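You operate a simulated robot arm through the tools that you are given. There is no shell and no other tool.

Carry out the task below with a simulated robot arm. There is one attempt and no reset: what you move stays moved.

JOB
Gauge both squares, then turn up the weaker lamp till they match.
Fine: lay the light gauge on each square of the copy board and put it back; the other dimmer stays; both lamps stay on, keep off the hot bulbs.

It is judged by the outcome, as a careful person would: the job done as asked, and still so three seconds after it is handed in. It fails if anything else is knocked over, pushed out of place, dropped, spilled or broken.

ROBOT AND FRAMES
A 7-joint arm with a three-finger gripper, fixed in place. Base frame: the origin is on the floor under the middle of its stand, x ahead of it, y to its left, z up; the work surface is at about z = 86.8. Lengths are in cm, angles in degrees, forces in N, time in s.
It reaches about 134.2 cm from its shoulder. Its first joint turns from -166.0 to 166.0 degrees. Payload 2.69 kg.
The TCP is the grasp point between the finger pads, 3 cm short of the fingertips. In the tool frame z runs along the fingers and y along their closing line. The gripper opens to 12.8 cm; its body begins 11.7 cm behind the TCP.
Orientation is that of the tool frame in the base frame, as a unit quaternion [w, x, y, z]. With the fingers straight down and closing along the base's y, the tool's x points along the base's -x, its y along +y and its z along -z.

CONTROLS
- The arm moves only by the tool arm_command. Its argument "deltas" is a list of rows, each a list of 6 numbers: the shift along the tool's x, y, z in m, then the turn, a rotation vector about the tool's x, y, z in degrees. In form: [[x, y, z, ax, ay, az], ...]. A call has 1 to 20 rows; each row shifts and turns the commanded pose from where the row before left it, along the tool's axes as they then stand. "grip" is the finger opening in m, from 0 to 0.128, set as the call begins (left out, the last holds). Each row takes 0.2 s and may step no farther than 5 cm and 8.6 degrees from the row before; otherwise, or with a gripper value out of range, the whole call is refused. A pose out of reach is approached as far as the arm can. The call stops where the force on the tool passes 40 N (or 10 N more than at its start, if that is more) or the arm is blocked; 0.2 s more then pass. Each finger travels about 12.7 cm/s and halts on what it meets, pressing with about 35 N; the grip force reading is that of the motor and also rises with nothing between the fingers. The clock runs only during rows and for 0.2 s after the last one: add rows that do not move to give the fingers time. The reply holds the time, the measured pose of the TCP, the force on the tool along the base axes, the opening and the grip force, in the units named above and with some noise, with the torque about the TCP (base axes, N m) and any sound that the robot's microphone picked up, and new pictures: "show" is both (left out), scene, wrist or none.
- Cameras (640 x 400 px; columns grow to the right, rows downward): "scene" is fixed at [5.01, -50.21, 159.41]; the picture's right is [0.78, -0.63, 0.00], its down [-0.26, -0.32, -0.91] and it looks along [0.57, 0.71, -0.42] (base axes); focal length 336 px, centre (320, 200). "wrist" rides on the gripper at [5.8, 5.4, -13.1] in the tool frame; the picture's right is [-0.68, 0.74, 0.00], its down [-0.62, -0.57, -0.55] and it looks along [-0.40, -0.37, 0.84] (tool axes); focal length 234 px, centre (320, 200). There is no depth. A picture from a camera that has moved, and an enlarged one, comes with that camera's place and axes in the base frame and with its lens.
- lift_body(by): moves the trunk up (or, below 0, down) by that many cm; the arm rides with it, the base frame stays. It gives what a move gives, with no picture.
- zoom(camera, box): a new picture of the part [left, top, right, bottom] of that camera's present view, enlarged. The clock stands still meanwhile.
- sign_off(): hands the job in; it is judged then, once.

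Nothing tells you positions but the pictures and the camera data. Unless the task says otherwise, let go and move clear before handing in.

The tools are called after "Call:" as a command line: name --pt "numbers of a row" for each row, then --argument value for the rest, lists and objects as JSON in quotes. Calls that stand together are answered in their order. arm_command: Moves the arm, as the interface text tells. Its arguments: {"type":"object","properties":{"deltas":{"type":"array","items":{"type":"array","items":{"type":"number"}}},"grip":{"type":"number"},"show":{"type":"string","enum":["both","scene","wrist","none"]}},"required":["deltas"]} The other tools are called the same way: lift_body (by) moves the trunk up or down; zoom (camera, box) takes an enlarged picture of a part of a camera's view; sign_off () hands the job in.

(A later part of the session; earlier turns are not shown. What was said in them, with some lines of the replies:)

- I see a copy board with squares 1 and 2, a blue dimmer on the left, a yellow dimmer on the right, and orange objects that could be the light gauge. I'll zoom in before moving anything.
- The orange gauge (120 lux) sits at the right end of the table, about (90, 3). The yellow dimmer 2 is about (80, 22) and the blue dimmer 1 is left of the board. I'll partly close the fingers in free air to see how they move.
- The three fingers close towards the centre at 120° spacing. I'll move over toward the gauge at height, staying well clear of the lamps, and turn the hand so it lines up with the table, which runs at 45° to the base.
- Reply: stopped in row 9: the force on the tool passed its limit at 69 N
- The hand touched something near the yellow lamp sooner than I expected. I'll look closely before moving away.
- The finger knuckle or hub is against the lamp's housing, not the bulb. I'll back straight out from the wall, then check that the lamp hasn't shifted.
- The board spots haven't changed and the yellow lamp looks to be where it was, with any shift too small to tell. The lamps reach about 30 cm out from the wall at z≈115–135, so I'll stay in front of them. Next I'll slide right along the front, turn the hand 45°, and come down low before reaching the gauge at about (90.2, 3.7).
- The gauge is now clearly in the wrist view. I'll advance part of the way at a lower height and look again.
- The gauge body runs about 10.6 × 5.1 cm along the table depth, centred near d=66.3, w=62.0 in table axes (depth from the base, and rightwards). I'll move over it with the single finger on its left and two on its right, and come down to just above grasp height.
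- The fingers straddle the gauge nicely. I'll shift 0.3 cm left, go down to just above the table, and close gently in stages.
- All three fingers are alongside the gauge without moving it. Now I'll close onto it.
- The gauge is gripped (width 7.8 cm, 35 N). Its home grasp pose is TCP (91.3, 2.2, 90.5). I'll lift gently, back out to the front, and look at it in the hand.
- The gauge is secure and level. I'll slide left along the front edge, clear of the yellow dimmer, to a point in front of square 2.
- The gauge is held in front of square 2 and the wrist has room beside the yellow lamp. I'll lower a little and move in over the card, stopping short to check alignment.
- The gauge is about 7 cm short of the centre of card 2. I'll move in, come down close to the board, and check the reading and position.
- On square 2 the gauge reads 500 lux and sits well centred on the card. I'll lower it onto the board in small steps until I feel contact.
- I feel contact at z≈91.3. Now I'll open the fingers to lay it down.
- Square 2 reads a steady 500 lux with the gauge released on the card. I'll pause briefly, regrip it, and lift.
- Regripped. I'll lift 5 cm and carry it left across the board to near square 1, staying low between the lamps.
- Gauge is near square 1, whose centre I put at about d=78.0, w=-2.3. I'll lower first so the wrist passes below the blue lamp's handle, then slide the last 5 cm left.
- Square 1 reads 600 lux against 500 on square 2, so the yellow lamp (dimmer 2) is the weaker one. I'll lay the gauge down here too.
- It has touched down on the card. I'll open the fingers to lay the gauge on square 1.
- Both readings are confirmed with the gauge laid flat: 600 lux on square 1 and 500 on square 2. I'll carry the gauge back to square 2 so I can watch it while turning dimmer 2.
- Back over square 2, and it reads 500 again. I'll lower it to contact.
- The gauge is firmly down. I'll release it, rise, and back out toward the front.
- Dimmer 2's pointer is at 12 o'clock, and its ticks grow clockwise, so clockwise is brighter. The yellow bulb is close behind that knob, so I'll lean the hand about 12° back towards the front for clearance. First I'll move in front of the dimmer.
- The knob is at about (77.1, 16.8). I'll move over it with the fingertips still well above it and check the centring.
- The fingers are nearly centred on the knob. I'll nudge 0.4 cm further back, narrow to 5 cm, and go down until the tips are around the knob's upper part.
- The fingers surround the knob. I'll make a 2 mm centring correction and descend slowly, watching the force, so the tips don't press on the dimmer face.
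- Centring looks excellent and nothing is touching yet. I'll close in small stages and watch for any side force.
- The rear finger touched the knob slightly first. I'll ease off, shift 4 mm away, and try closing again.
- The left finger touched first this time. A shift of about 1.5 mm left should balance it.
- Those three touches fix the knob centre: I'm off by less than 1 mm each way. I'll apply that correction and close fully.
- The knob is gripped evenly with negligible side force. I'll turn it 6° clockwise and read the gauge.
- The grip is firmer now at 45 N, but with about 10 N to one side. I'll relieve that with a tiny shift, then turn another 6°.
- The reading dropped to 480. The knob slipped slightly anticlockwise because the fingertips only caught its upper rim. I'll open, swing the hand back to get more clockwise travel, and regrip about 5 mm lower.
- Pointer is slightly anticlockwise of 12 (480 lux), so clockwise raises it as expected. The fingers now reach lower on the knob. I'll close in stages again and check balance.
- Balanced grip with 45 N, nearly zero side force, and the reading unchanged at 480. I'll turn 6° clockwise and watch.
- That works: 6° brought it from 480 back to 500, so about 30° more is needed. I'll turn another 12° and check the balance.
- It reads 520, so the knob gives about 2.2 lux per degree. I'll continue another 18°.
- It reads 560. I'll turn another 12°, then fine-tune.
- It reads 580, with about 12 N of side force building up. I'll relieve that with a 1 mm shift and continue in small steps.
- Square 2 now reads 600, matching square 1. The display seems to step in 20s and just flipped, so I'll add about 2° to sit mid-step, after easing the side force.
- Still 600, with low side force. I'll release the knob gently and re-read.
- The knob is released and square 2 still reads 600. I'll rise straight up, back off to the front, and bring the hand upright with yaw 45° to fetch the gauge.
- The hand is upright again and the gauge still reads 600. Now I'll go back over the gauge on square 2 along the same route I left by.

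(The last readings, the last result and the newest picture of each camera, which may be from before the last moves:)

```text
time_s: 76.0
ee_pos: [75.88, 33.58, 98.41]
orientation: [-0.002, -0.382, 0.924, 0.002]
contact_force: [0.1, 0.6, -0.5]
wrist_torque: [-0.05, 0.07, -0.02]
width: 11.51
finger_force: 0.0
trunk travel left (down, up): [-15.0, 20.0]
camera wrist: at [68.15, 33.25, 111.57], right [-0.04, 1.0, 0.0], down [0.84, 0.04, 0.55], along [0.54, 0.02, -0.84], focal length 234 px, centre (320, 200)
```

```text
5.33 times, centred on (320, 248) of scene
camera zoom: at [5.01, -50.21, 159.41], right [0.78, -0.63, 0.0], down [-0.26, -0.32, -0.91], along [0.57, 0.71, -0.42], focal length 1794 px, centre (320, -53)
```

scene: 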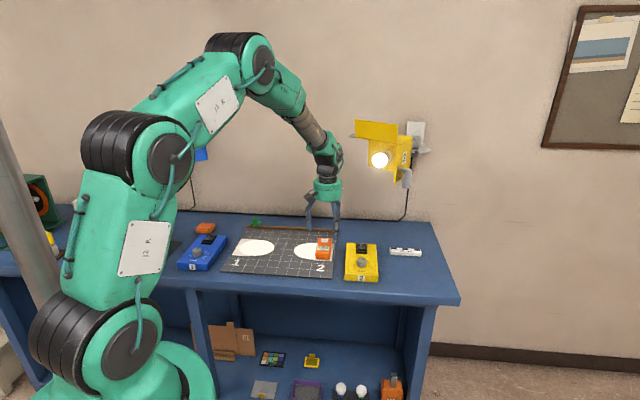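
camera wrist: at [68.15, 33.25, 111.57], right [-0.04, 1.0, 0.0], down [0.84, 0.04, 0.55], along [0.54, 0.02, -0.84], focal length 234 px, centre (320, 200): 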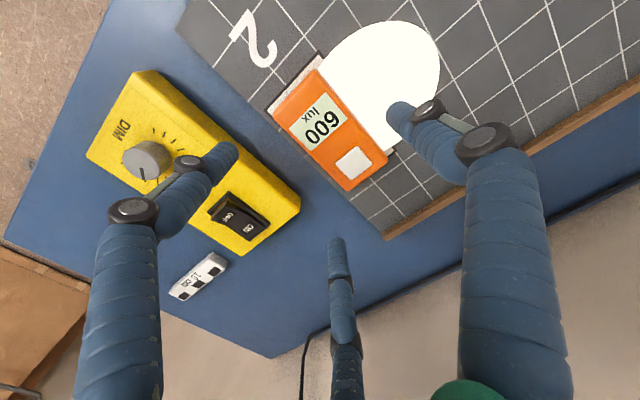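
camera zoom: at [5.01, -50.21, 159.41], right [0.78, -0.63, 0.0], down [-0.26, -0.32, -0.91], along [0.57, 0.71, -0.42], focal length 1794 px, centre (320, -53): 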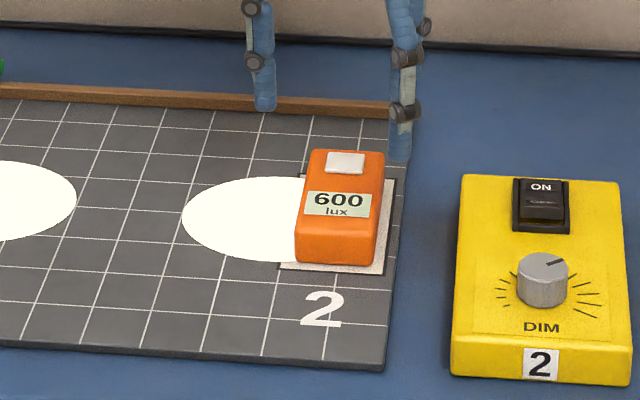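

I'm directly above the gauge in the same relative pose as when I released it. I'll descend and close.

Call:
arm_command --pt "0 0 0.03 0 0 0" --pt "0 0 0.025 0 0 0" --pt "0 0 0.01 0 0 0" --pt "0 0 0.005 0 0 0" --pt "0 0 0 0 0 0" --grip 0.115 --show "wrist"

Call:
arm_command --pt "0 0 0 0 0 0" --pt "0 0 0 0 0 0" --pt "0 0 0 0 0 0" --pt "0 0 0 0 0 0" --pt "0 0 0 0 0 0" --grip 0.06 --show "wrist"

Call:
zoom --camera "scene" --box '[260, 210, 380, 285]'

```text
time_s: 77.2
ee_pos: [75.73, 33.56, 91.35]
orientation: [-0.003, -0.383, 0.924, 0.0]
contact_force: [-0.4, 1.0, 0.7]
wrist_torque: [-0.02, 0.01, -0.02]
width: 11.48
finger_force: 0.0
trunk travel left (down, up): [-15.0, 20.0]
camera wrist: at [68.04, 33.27, 104.55], right [-0.04, 1.0, 0.0], down [0.84, 0.04, 0.55], along [0.55, 0.02, -0.84], focal length 234 px, centre (320, 200)
```

wrist: 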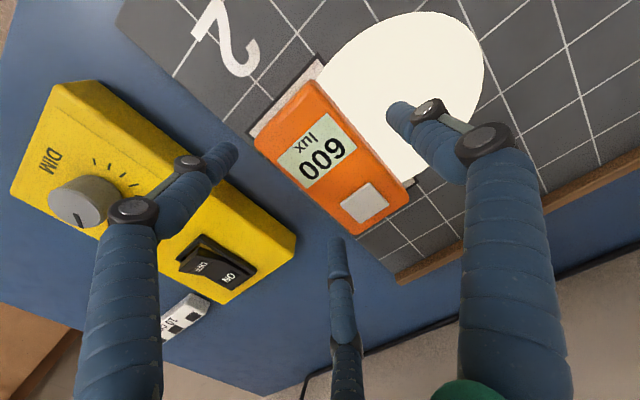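

```text
time_s: 78.4
ee_pos: [75.69, 33.47, 91.24]
orientation: [-0.002, -0.382, 0.924, 0.001]
contact_force: [-0.9, 0.5, 1.4]
wrist_torque: [0.06, 0.04, -0.01]
width: 7.85
finger_force: 35.0
trunk travel left (down, up): [-15.0, 20.0]
camera wrist: at [68.03, 33.28, 104.58], right [-0.04, 1.0, 0.0], down [0.84, 0.04, 0.55], along [0.55, 0.02, -0.84], focal length 234 px, centre (320, 200)
```

wrist: 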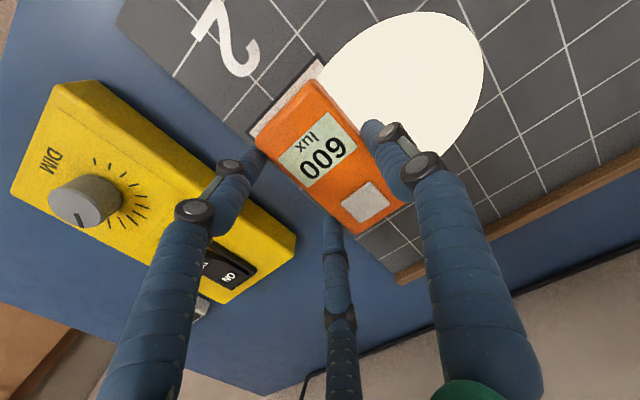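

```text
5.33 times, centred on (320, 248) of scene
camera zoom: at [5.01, -50.21, 159.41], right [0.78, -0.63, 0.0], down [-0.26, -0.32, -0.91], along [0.57, 0.71, -0.42], focal length 1794 px, centre (320, -53)
```

zoom: 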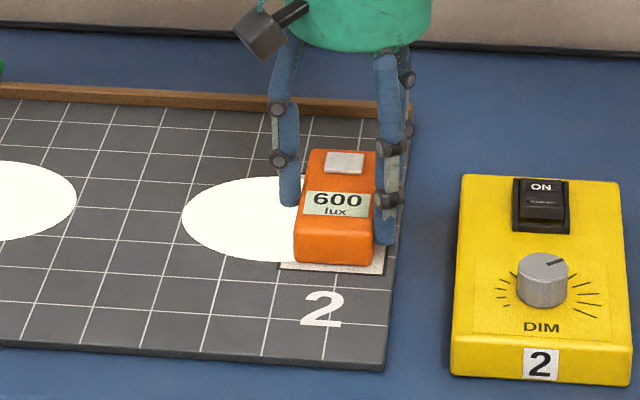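

The gauge is back in hand. Before taking it home I'll do a quick hover check over square 1, along the safe low path used before, to confirm it still matches.

Call:
arm_command --pt "0 0 -0.01 0 0 0" --pt "0 0 -0.013 0 0 0" --pt "0 0.02 0 0 0 0" --pt "0 0.03 0 0 0 0" --pt "-0.001 0.035 0 0 0 0" --pt "-0.001 0.035 0 0 0 0" --pt "-0.001 0.035 0 0 0 0" --pt "-0.001 0.035 0 0 0 0" --pt "0 0.035 0 0 0 0" --pt "0 0.035 0 0 0 0" --pt "0 0.028 0 0 0 0" --pt "0 0.014 0 0 0 0" --pt "0 0 0 0 0 0" --show "both"

Call:
zoom --camera "scene" --box '[200, 210, 320, 285]'

```text
time_s: 81.2
ee_pos: [54.89, 55.27, 93.83]
orientation: [-0.002, -0.382, 0.924, 0.001]
contact_force: [-0.7, -0.2, -2.2]
wrist_torque: [-0.02, -0.02, 0.0]
width: 7.85
finger_force: 35.4
trunk travel left (down, up): [-15.0, 20.0]
camera wrist: at [47.01, 54.98, 106.92], right [-0.04, 1.0, 0.0], down [0.84, 0.04, 0.55], along [0.55, 0.02, -0.84], focal length 234 px, centre (320, 200)
```

scene: 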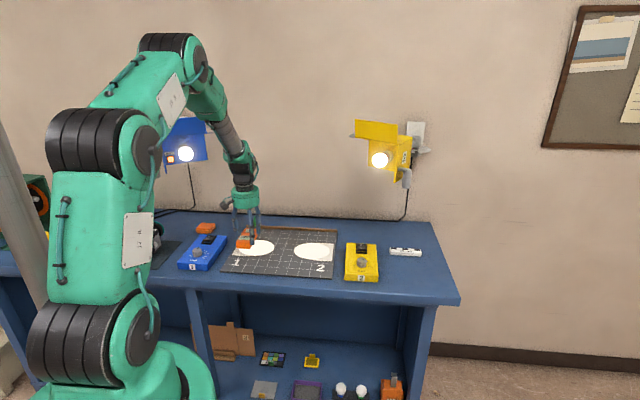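
wrist: 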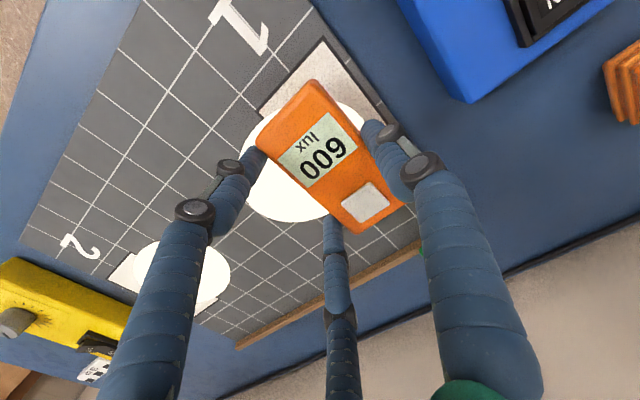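

```text
5.33 times, centred on (260, 248) of scene
camera zoom: at [5.01, -50.21, 159.41], right [0.78, -0.63, 0.0], down [-0.26, -0.32, -0.91], along [0.57, 0.71, -0.42], focal length 1794 px, centre (640, -53)
```

zoom: 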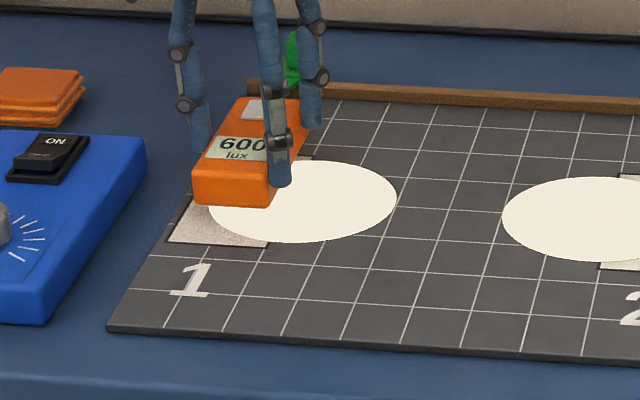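

Square 1 still reads 600, so the two match. Now I'll bring the gauge home: back out to the front, rise, and slide right along the front edge.

Call:
arm_command --pt "0.03 0 0 0 0 0" --pt "0.035 0 0 0 0 0" --pt "0.035 0 0 0 0 0" --pt "0.035 0 0 0 0 0" --pt "0.035 0 0 0 0 0" --pt "0.035 0 0 0 0 0" --pt "0.035 0 0 0 0 0" --pt "0.035 0 0 0 0 0" --pt "0 0 -0.03 0 0 0" --pt "0 0 -0.032 0 0 0" --pt "0 -0.03 0 0 0 0" --pt "0 -0.04 0 0 0 0" --pt "0 -0.04 0 0 0 0" --pt "0 -0.04 0 0 0 0" --pt "0 -0.04 0 0 0 0" --pt "0 -0.04 0 0 0 0" --pt "0 -0.04 0 0 0 0" --pt "0 -0.03 0 0 0 0" --show "both"

```text
time_s: 85.0
ee_pos: [56.4, 14.66, 99.97]
orientation: [-0.001, -0.382, 0.924, 0.001]
contact_force: [0.2, -0.3, -1.2]
wrist_torque: [-0.04, -0.04, -0.01]
width: 7.83
finger_force: 35.0
trunk travel left (down, up): [-15.0, 20.0]
camera wrist: at [48.71, 14.31, 113.13], right [-0.04, 1.0, 0.0], down [0.84, 0.04, 0.55], along [0.54, 0.02, -0.84], focal length 234 px, centre (320, 200)
```

scene: 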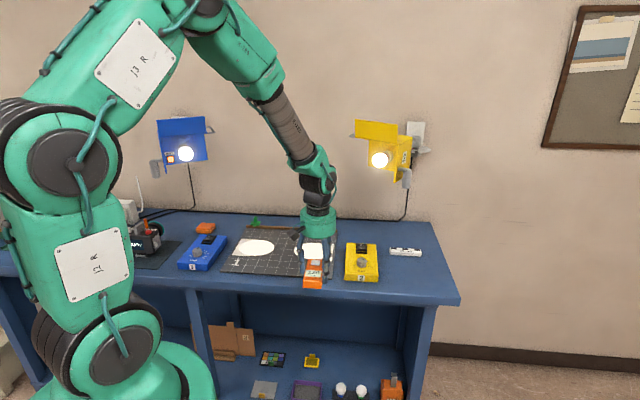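
wrist: 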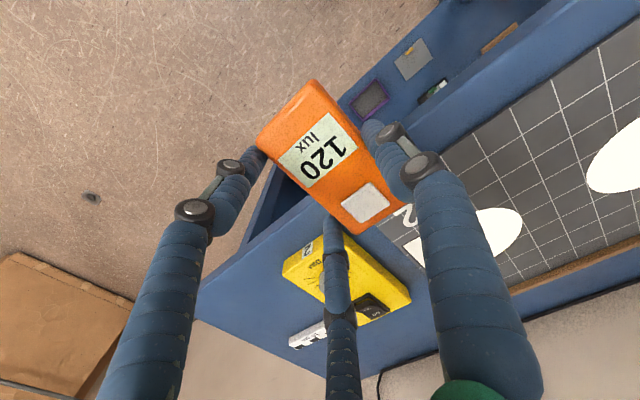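

Call:
arm_command --pt "0 -0.03 0 0 0 0" --pt "0 -0.04 0 0 0 0" --pt "0 -0.04 0 0 0 0" --pt "0 -0.04 0 0 0 0" --pt "0 -0.04 0 0 0 0" --pt "0 -0.04 0 0 0 0" --pt "0 -0.04 0 0 0 0" --pt "0 -0.04 0 0 0 0" --pt "0 -0.025 0 0 0 0" --pt "-0.03 0 0 0 0 0" --pt "-0.035 0 0 0 0 0" --pt "-0.035 0 0 0 0 0" --pt "-0.035 0 0 0 0 0" --pt "-0.022 0 0 0 0 0" --pt "0 0 0 0 0 0" --show "both"

Call:
zoom --camera "scene" --box '[360, 200, 480, 300]'

```text
time_s: 88.2
ee_pos: [91.3, 2.01, 99.89]
orientation: [-0.004, -0.382, 0.924, 0.0]
contact_force: [-0.7, 0.5, -2.1]
wrist_torque: [-0.03, 0.0, 0.0]
width: 7.81
finger_force: 35.0
trunk travel left (down, up): [-15.0, 20.0]
camera wrist: at [83.58, 1.75, 113.08], right [-0.04, 1.0, 0.0], down [0.84, 0.04, 0.55], along [0.55, 0.02, -0.84], focal length 234 px, centre (320, 200)
```

scene: 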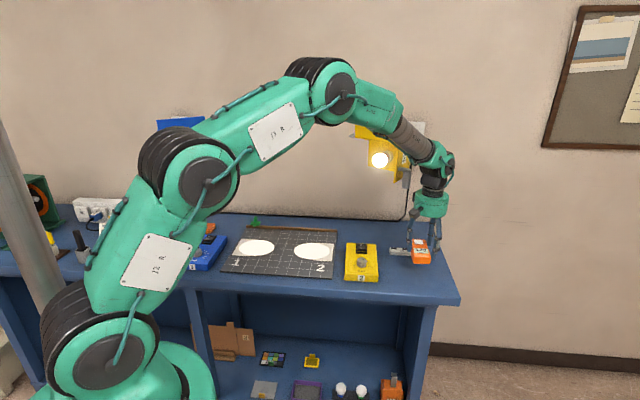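
wrist: 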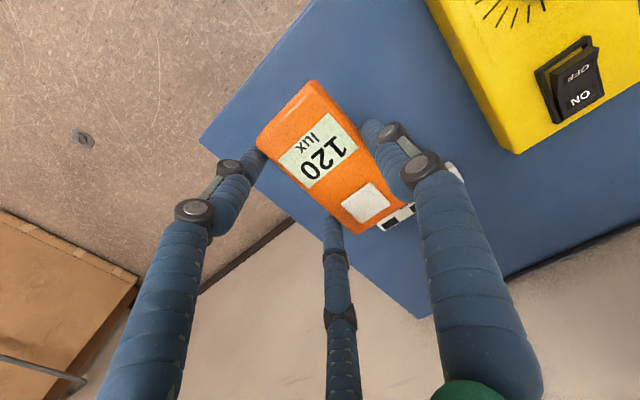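

```text
4.00 times, centred on (420, 250) of scene
camera zoom: at [5.01, -50.21, 159.41], right [0.78, -0.63, 0.0], down [-0.26, -0.32, -0.91], along [0.57, 0.71, -0.42], focal length 1346 px, centre (-80, 0)
```

zoom: 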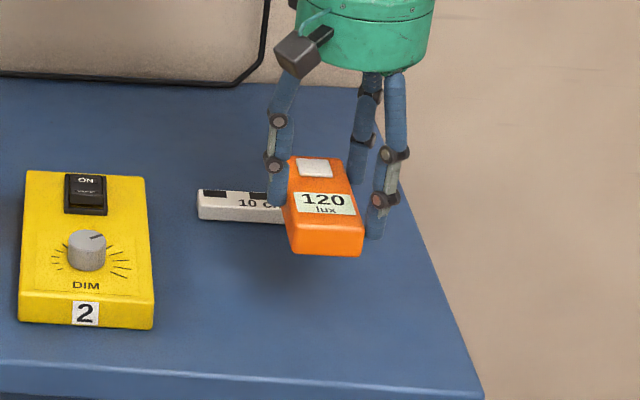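

I'm over the gauge's home spot, within a couple of millimetres. I'll descend to just above the table, then go down gently.

Call:
arm_command --pt "0 0.001 0.03 0 0 0" --pt "0 0 0.03 0 0 0" --pt "0 0 0.02 0 0 0" --pt "0 0 0.008 0 0 0" --pt "0 0 0.003 0 0 0" --pt "0 0 0 0 0 0" --show "scene"

Call:
zoom --camera "scene" --box '[300, 200, 460, 300]'

```text
time_s: 89.6
ee_pos: [91.16, 2.0, 90.75]
orientation: [-0.001, -0.382, 0.924, 0.0]
contact_force: [-0.4, 1.0, -2.1]
wrist_torque: [-0.06, -0.02, -0.01]
width: 7.84
finger_force: 35.3
trunk travel left (down, up): [-15.0, 20.0]
```

scene: 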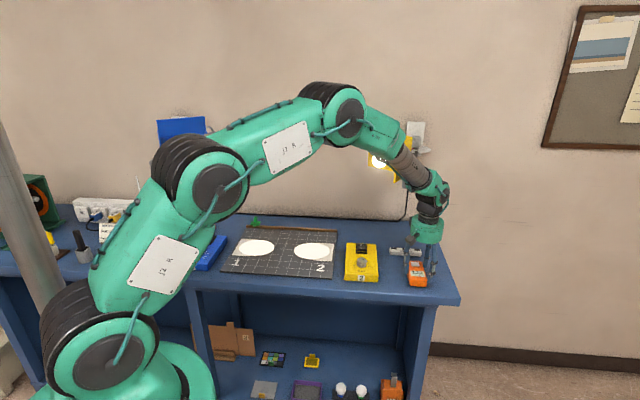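

```text
4.00 times, centred on (380, 250) of scene
camera zoom: at [5.01, -50.21, 159.41], right [0.78, -0.63, 0.0], down [-0.26, -0.32, -0.91], along [0.57, 0.71, -0.42], focal length 1346 px, centre (80, 0)
```

zoom: 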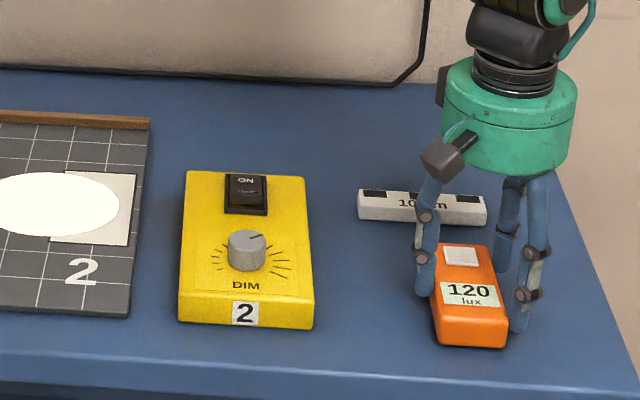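

Call:
arm_command --pt "0 -0.0005 0.002 0 0 0" --pt "0 0 0.001 0 0 0" --pt "0 0 0 0 0 0" --show "none"

```text
time_s: 90.4
ee_pos: [91.18, 1.97, 90.58]
orientation: [-0.001, -0.382, 0.924, -0.001]
contact_force: [-1.1, 0.4, 6.7]
wrist_torque: [0.16, 0.38, -0.02]
width: 7.85
finger_force: 34.7
trunk travel left (down, up): [-15.0, 20.0]
```

The gauge is down on the table at its home spot. I'll release it and check.

Call:
arm_command --pt "0 0 0 0 0 0" --pt "0 0 0 0 0 0" --pt "0 0 0 0 0 0" --pt "0 0 0 0 0 0" --grip 0.11 --show "wrist"

Call:
zoom --camera "scene" --box '[300, 200, 460, 300]'

```text
time_s: 91.4
ee_pos: [91.11, 2.16, 90.53]
orientation: [-0.002, -0.382, 0.924, 0.0]
contact_force: [-0.6, -0.1, 0.3]
wrist_torque: [-0.02, 0.01, 0.01]
width: 11.0
finger_force: 0.1
trunk travel left (down, up): [-15.0, 20.0]
camera wrist: at [83.44, 1.7, 103.68], right [-0.04, 1.0, 0.0], down [0.84, 0.04, 0.55], along [0.55, 0.02, -0.84], focal length 234 px, centre (320, 200)
```

wrist: 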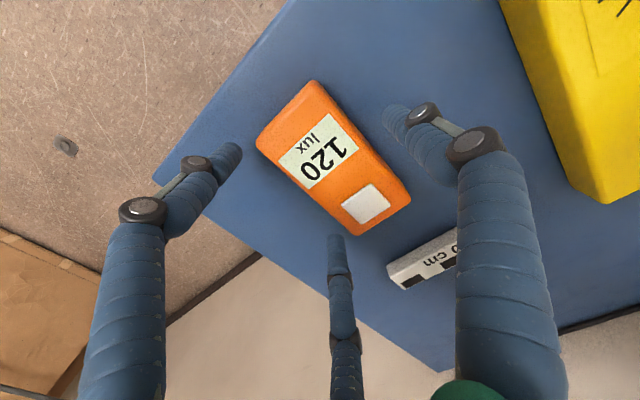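

```text
4.00 times, centred on (380, 250) of scene
camera zoom: at [5.01, -50.21, 159.41], right [0.78, -0.63, 0.0], down [-0.26, -0.32, -0.91], along [0.57, 0.71, -0.42], focal length 1346 px, centre (80, 0)
```

zoom: 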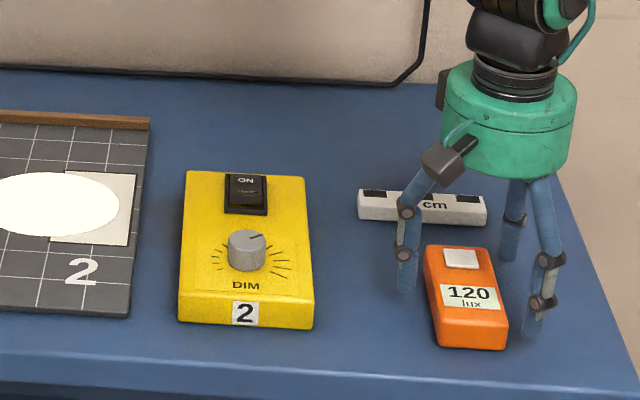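

The gauge is back where it started, within a few millimetres. I'll rise straight up and back away to the front, clear of everything.

Call:
arm_command --pt "0 0 -0.02 0 0 0" --pt "0 0 -0.03 0 0 0" --pt "0 0 -0.04 0 0 0" --pt "0.03 0 0 0 0 0" --pt "0.04 0 0 0 0 0" --pt "0.04 0 0 0 0 0" --pt "0.04 0 0 0 0 0" --pt "0.04 0 0 0 0 0" --pt "0 0 -0.04 0 0 0" --pt "0 0 -0.04 0 0 0" --pt "0 0 0 0 0 0" --show "both"

Call:
zoom --camera "scene" --box '[130, 100, 450, 300]'

Call:
zoom --camera "scene" --box '[300, 200, 460, 300]'

Call:
zoom --camera "scene" --box '[340, 100, 440, 200]'

Call:
zoom --camera "scene" --box '[160, 200, 320, 300]'

```text
time_s: 93.8
ee_pos: [77.79, -11.38, 107.65]
orientation: [-0.001, -0.382, 0.924, -0.001]
contact_force: [-0.7, 0.5, -0.6]
wrist_torque: [-0.01, -0.03, 0.02]
width: 11.02
finger_force: 0.1
trunk travel left (down, up): [-15.0, 20.0]
camera wrist: at [69.98, -11.63, 120.87], right [-0.04, 1.0, 0.0], down [0.84, 0.04, 0.55], along [0.55, 0.02, -0.84], focal length 234 px, centre (320, 200)
```

scene: 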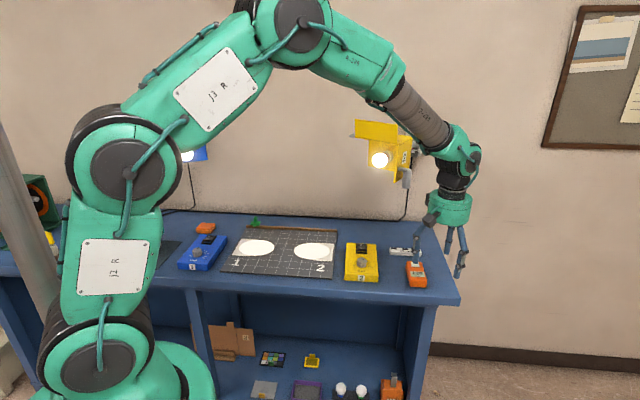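
wrist: 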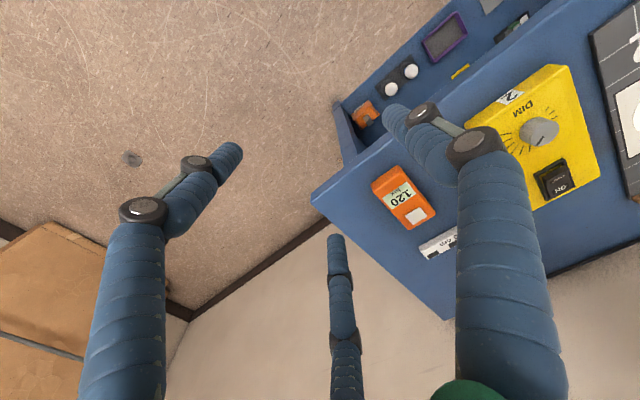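

```text
2.00 times, centred on (290, 200) of scene
camera zoom: at [5.01, -50.21, 159.41], right [0.78, -0.63, 0.0], down [-0.26, -0.32, -0.91], along [0.57, 0.71, -0.42], focal length 673 px, centre (380, 200)
```

zoom: 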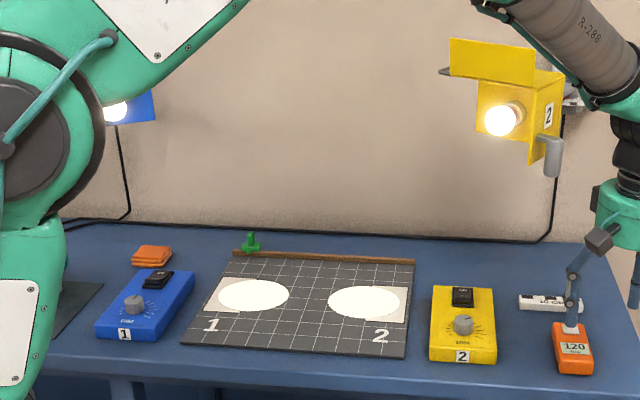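

```text
4.00 times, centred on (380, 250) of scene
camera zoom: at [5.01, -50.21, 159.41], right [0.78, -0.63, 0.0], down [-0.26, -0.32, -0.91], along [0.57, 0.71, -0.42], focal length 1346 px, centre (80, 0)
```

zoom: 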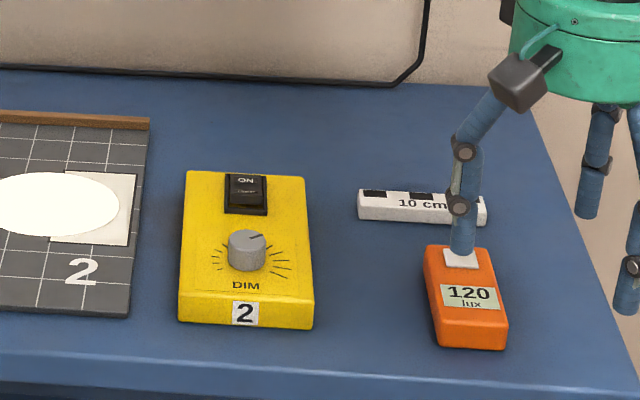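

```text
4.00 times, centred on (390, 150) of scene
camera zoom: at [5.01, -50.21, 159.41], right [0.78, -0.63, 0.0], down [-0.26, -0.32, -0.91], along [0.57, 0.71, -0.42], focal length 1346 px, centre (40, 400)
```

zoom: 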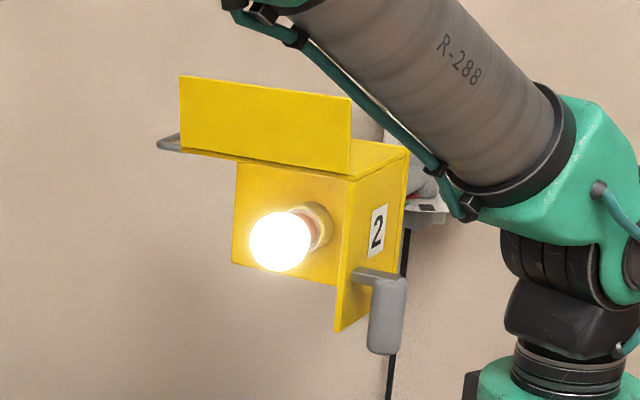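

```text
4.00 times, centred on (240, 250) of scene
camera zoom: at [5.01, -50.21, 159.41], right [0.78, -0.63, 0.0], down [-0.26, -0.32, -0.91], along [0.57, 0.71, -0.42], focal length 1346 px, centre (640, 0)
```

zoom: 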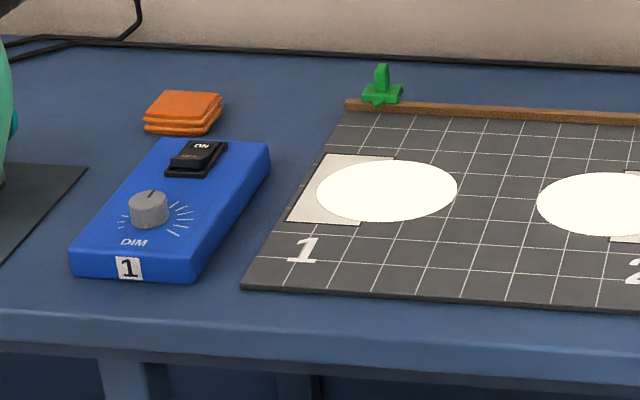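

Everything looks in place:
- **Gauge:** back at its spot.
- **Dimmers:** blue unchanged, yellow turned up.
- **Squares:** both lit equally at 600 lux.
- **Lamps:** both on.
- **Arm:** clear.

I'm handing in.

Call:
sign_off

```text
The job is handed in.
```

The job is handed in, and both squares now read 600 lux. I gauged square 1 at 600 and square 2 at 500, so the yellow lamp was the weaker one. I turned dimmer 2 up about 54° from its lowest point until square 2 matched. Then I hovered the gauge over square 1 again, and it still read 600.

- **Lamp bump:** early on the hand hit the yellow lamp's housing, not its bulb, with about 69 N. The lamp may have shifted by roughly half a centimetre, but I can't tell for sure from the pictures. Its spot on the board stayed put, so I left it alone.
- **Slip while turning:** my first grip on the knob slipped and briefly dropped square 2 to 480 before I regripped lower and turned it up.
- **Display steps:** the gauge appears to read in steps of 20 lux. I turned the knob slightly past the change to 600 so it isn't on the edge of a step.

The gauge is back at its spot to within a few millimetres. The blue dimmer is untouched, both lamps are on, and the arm is clear of the table.
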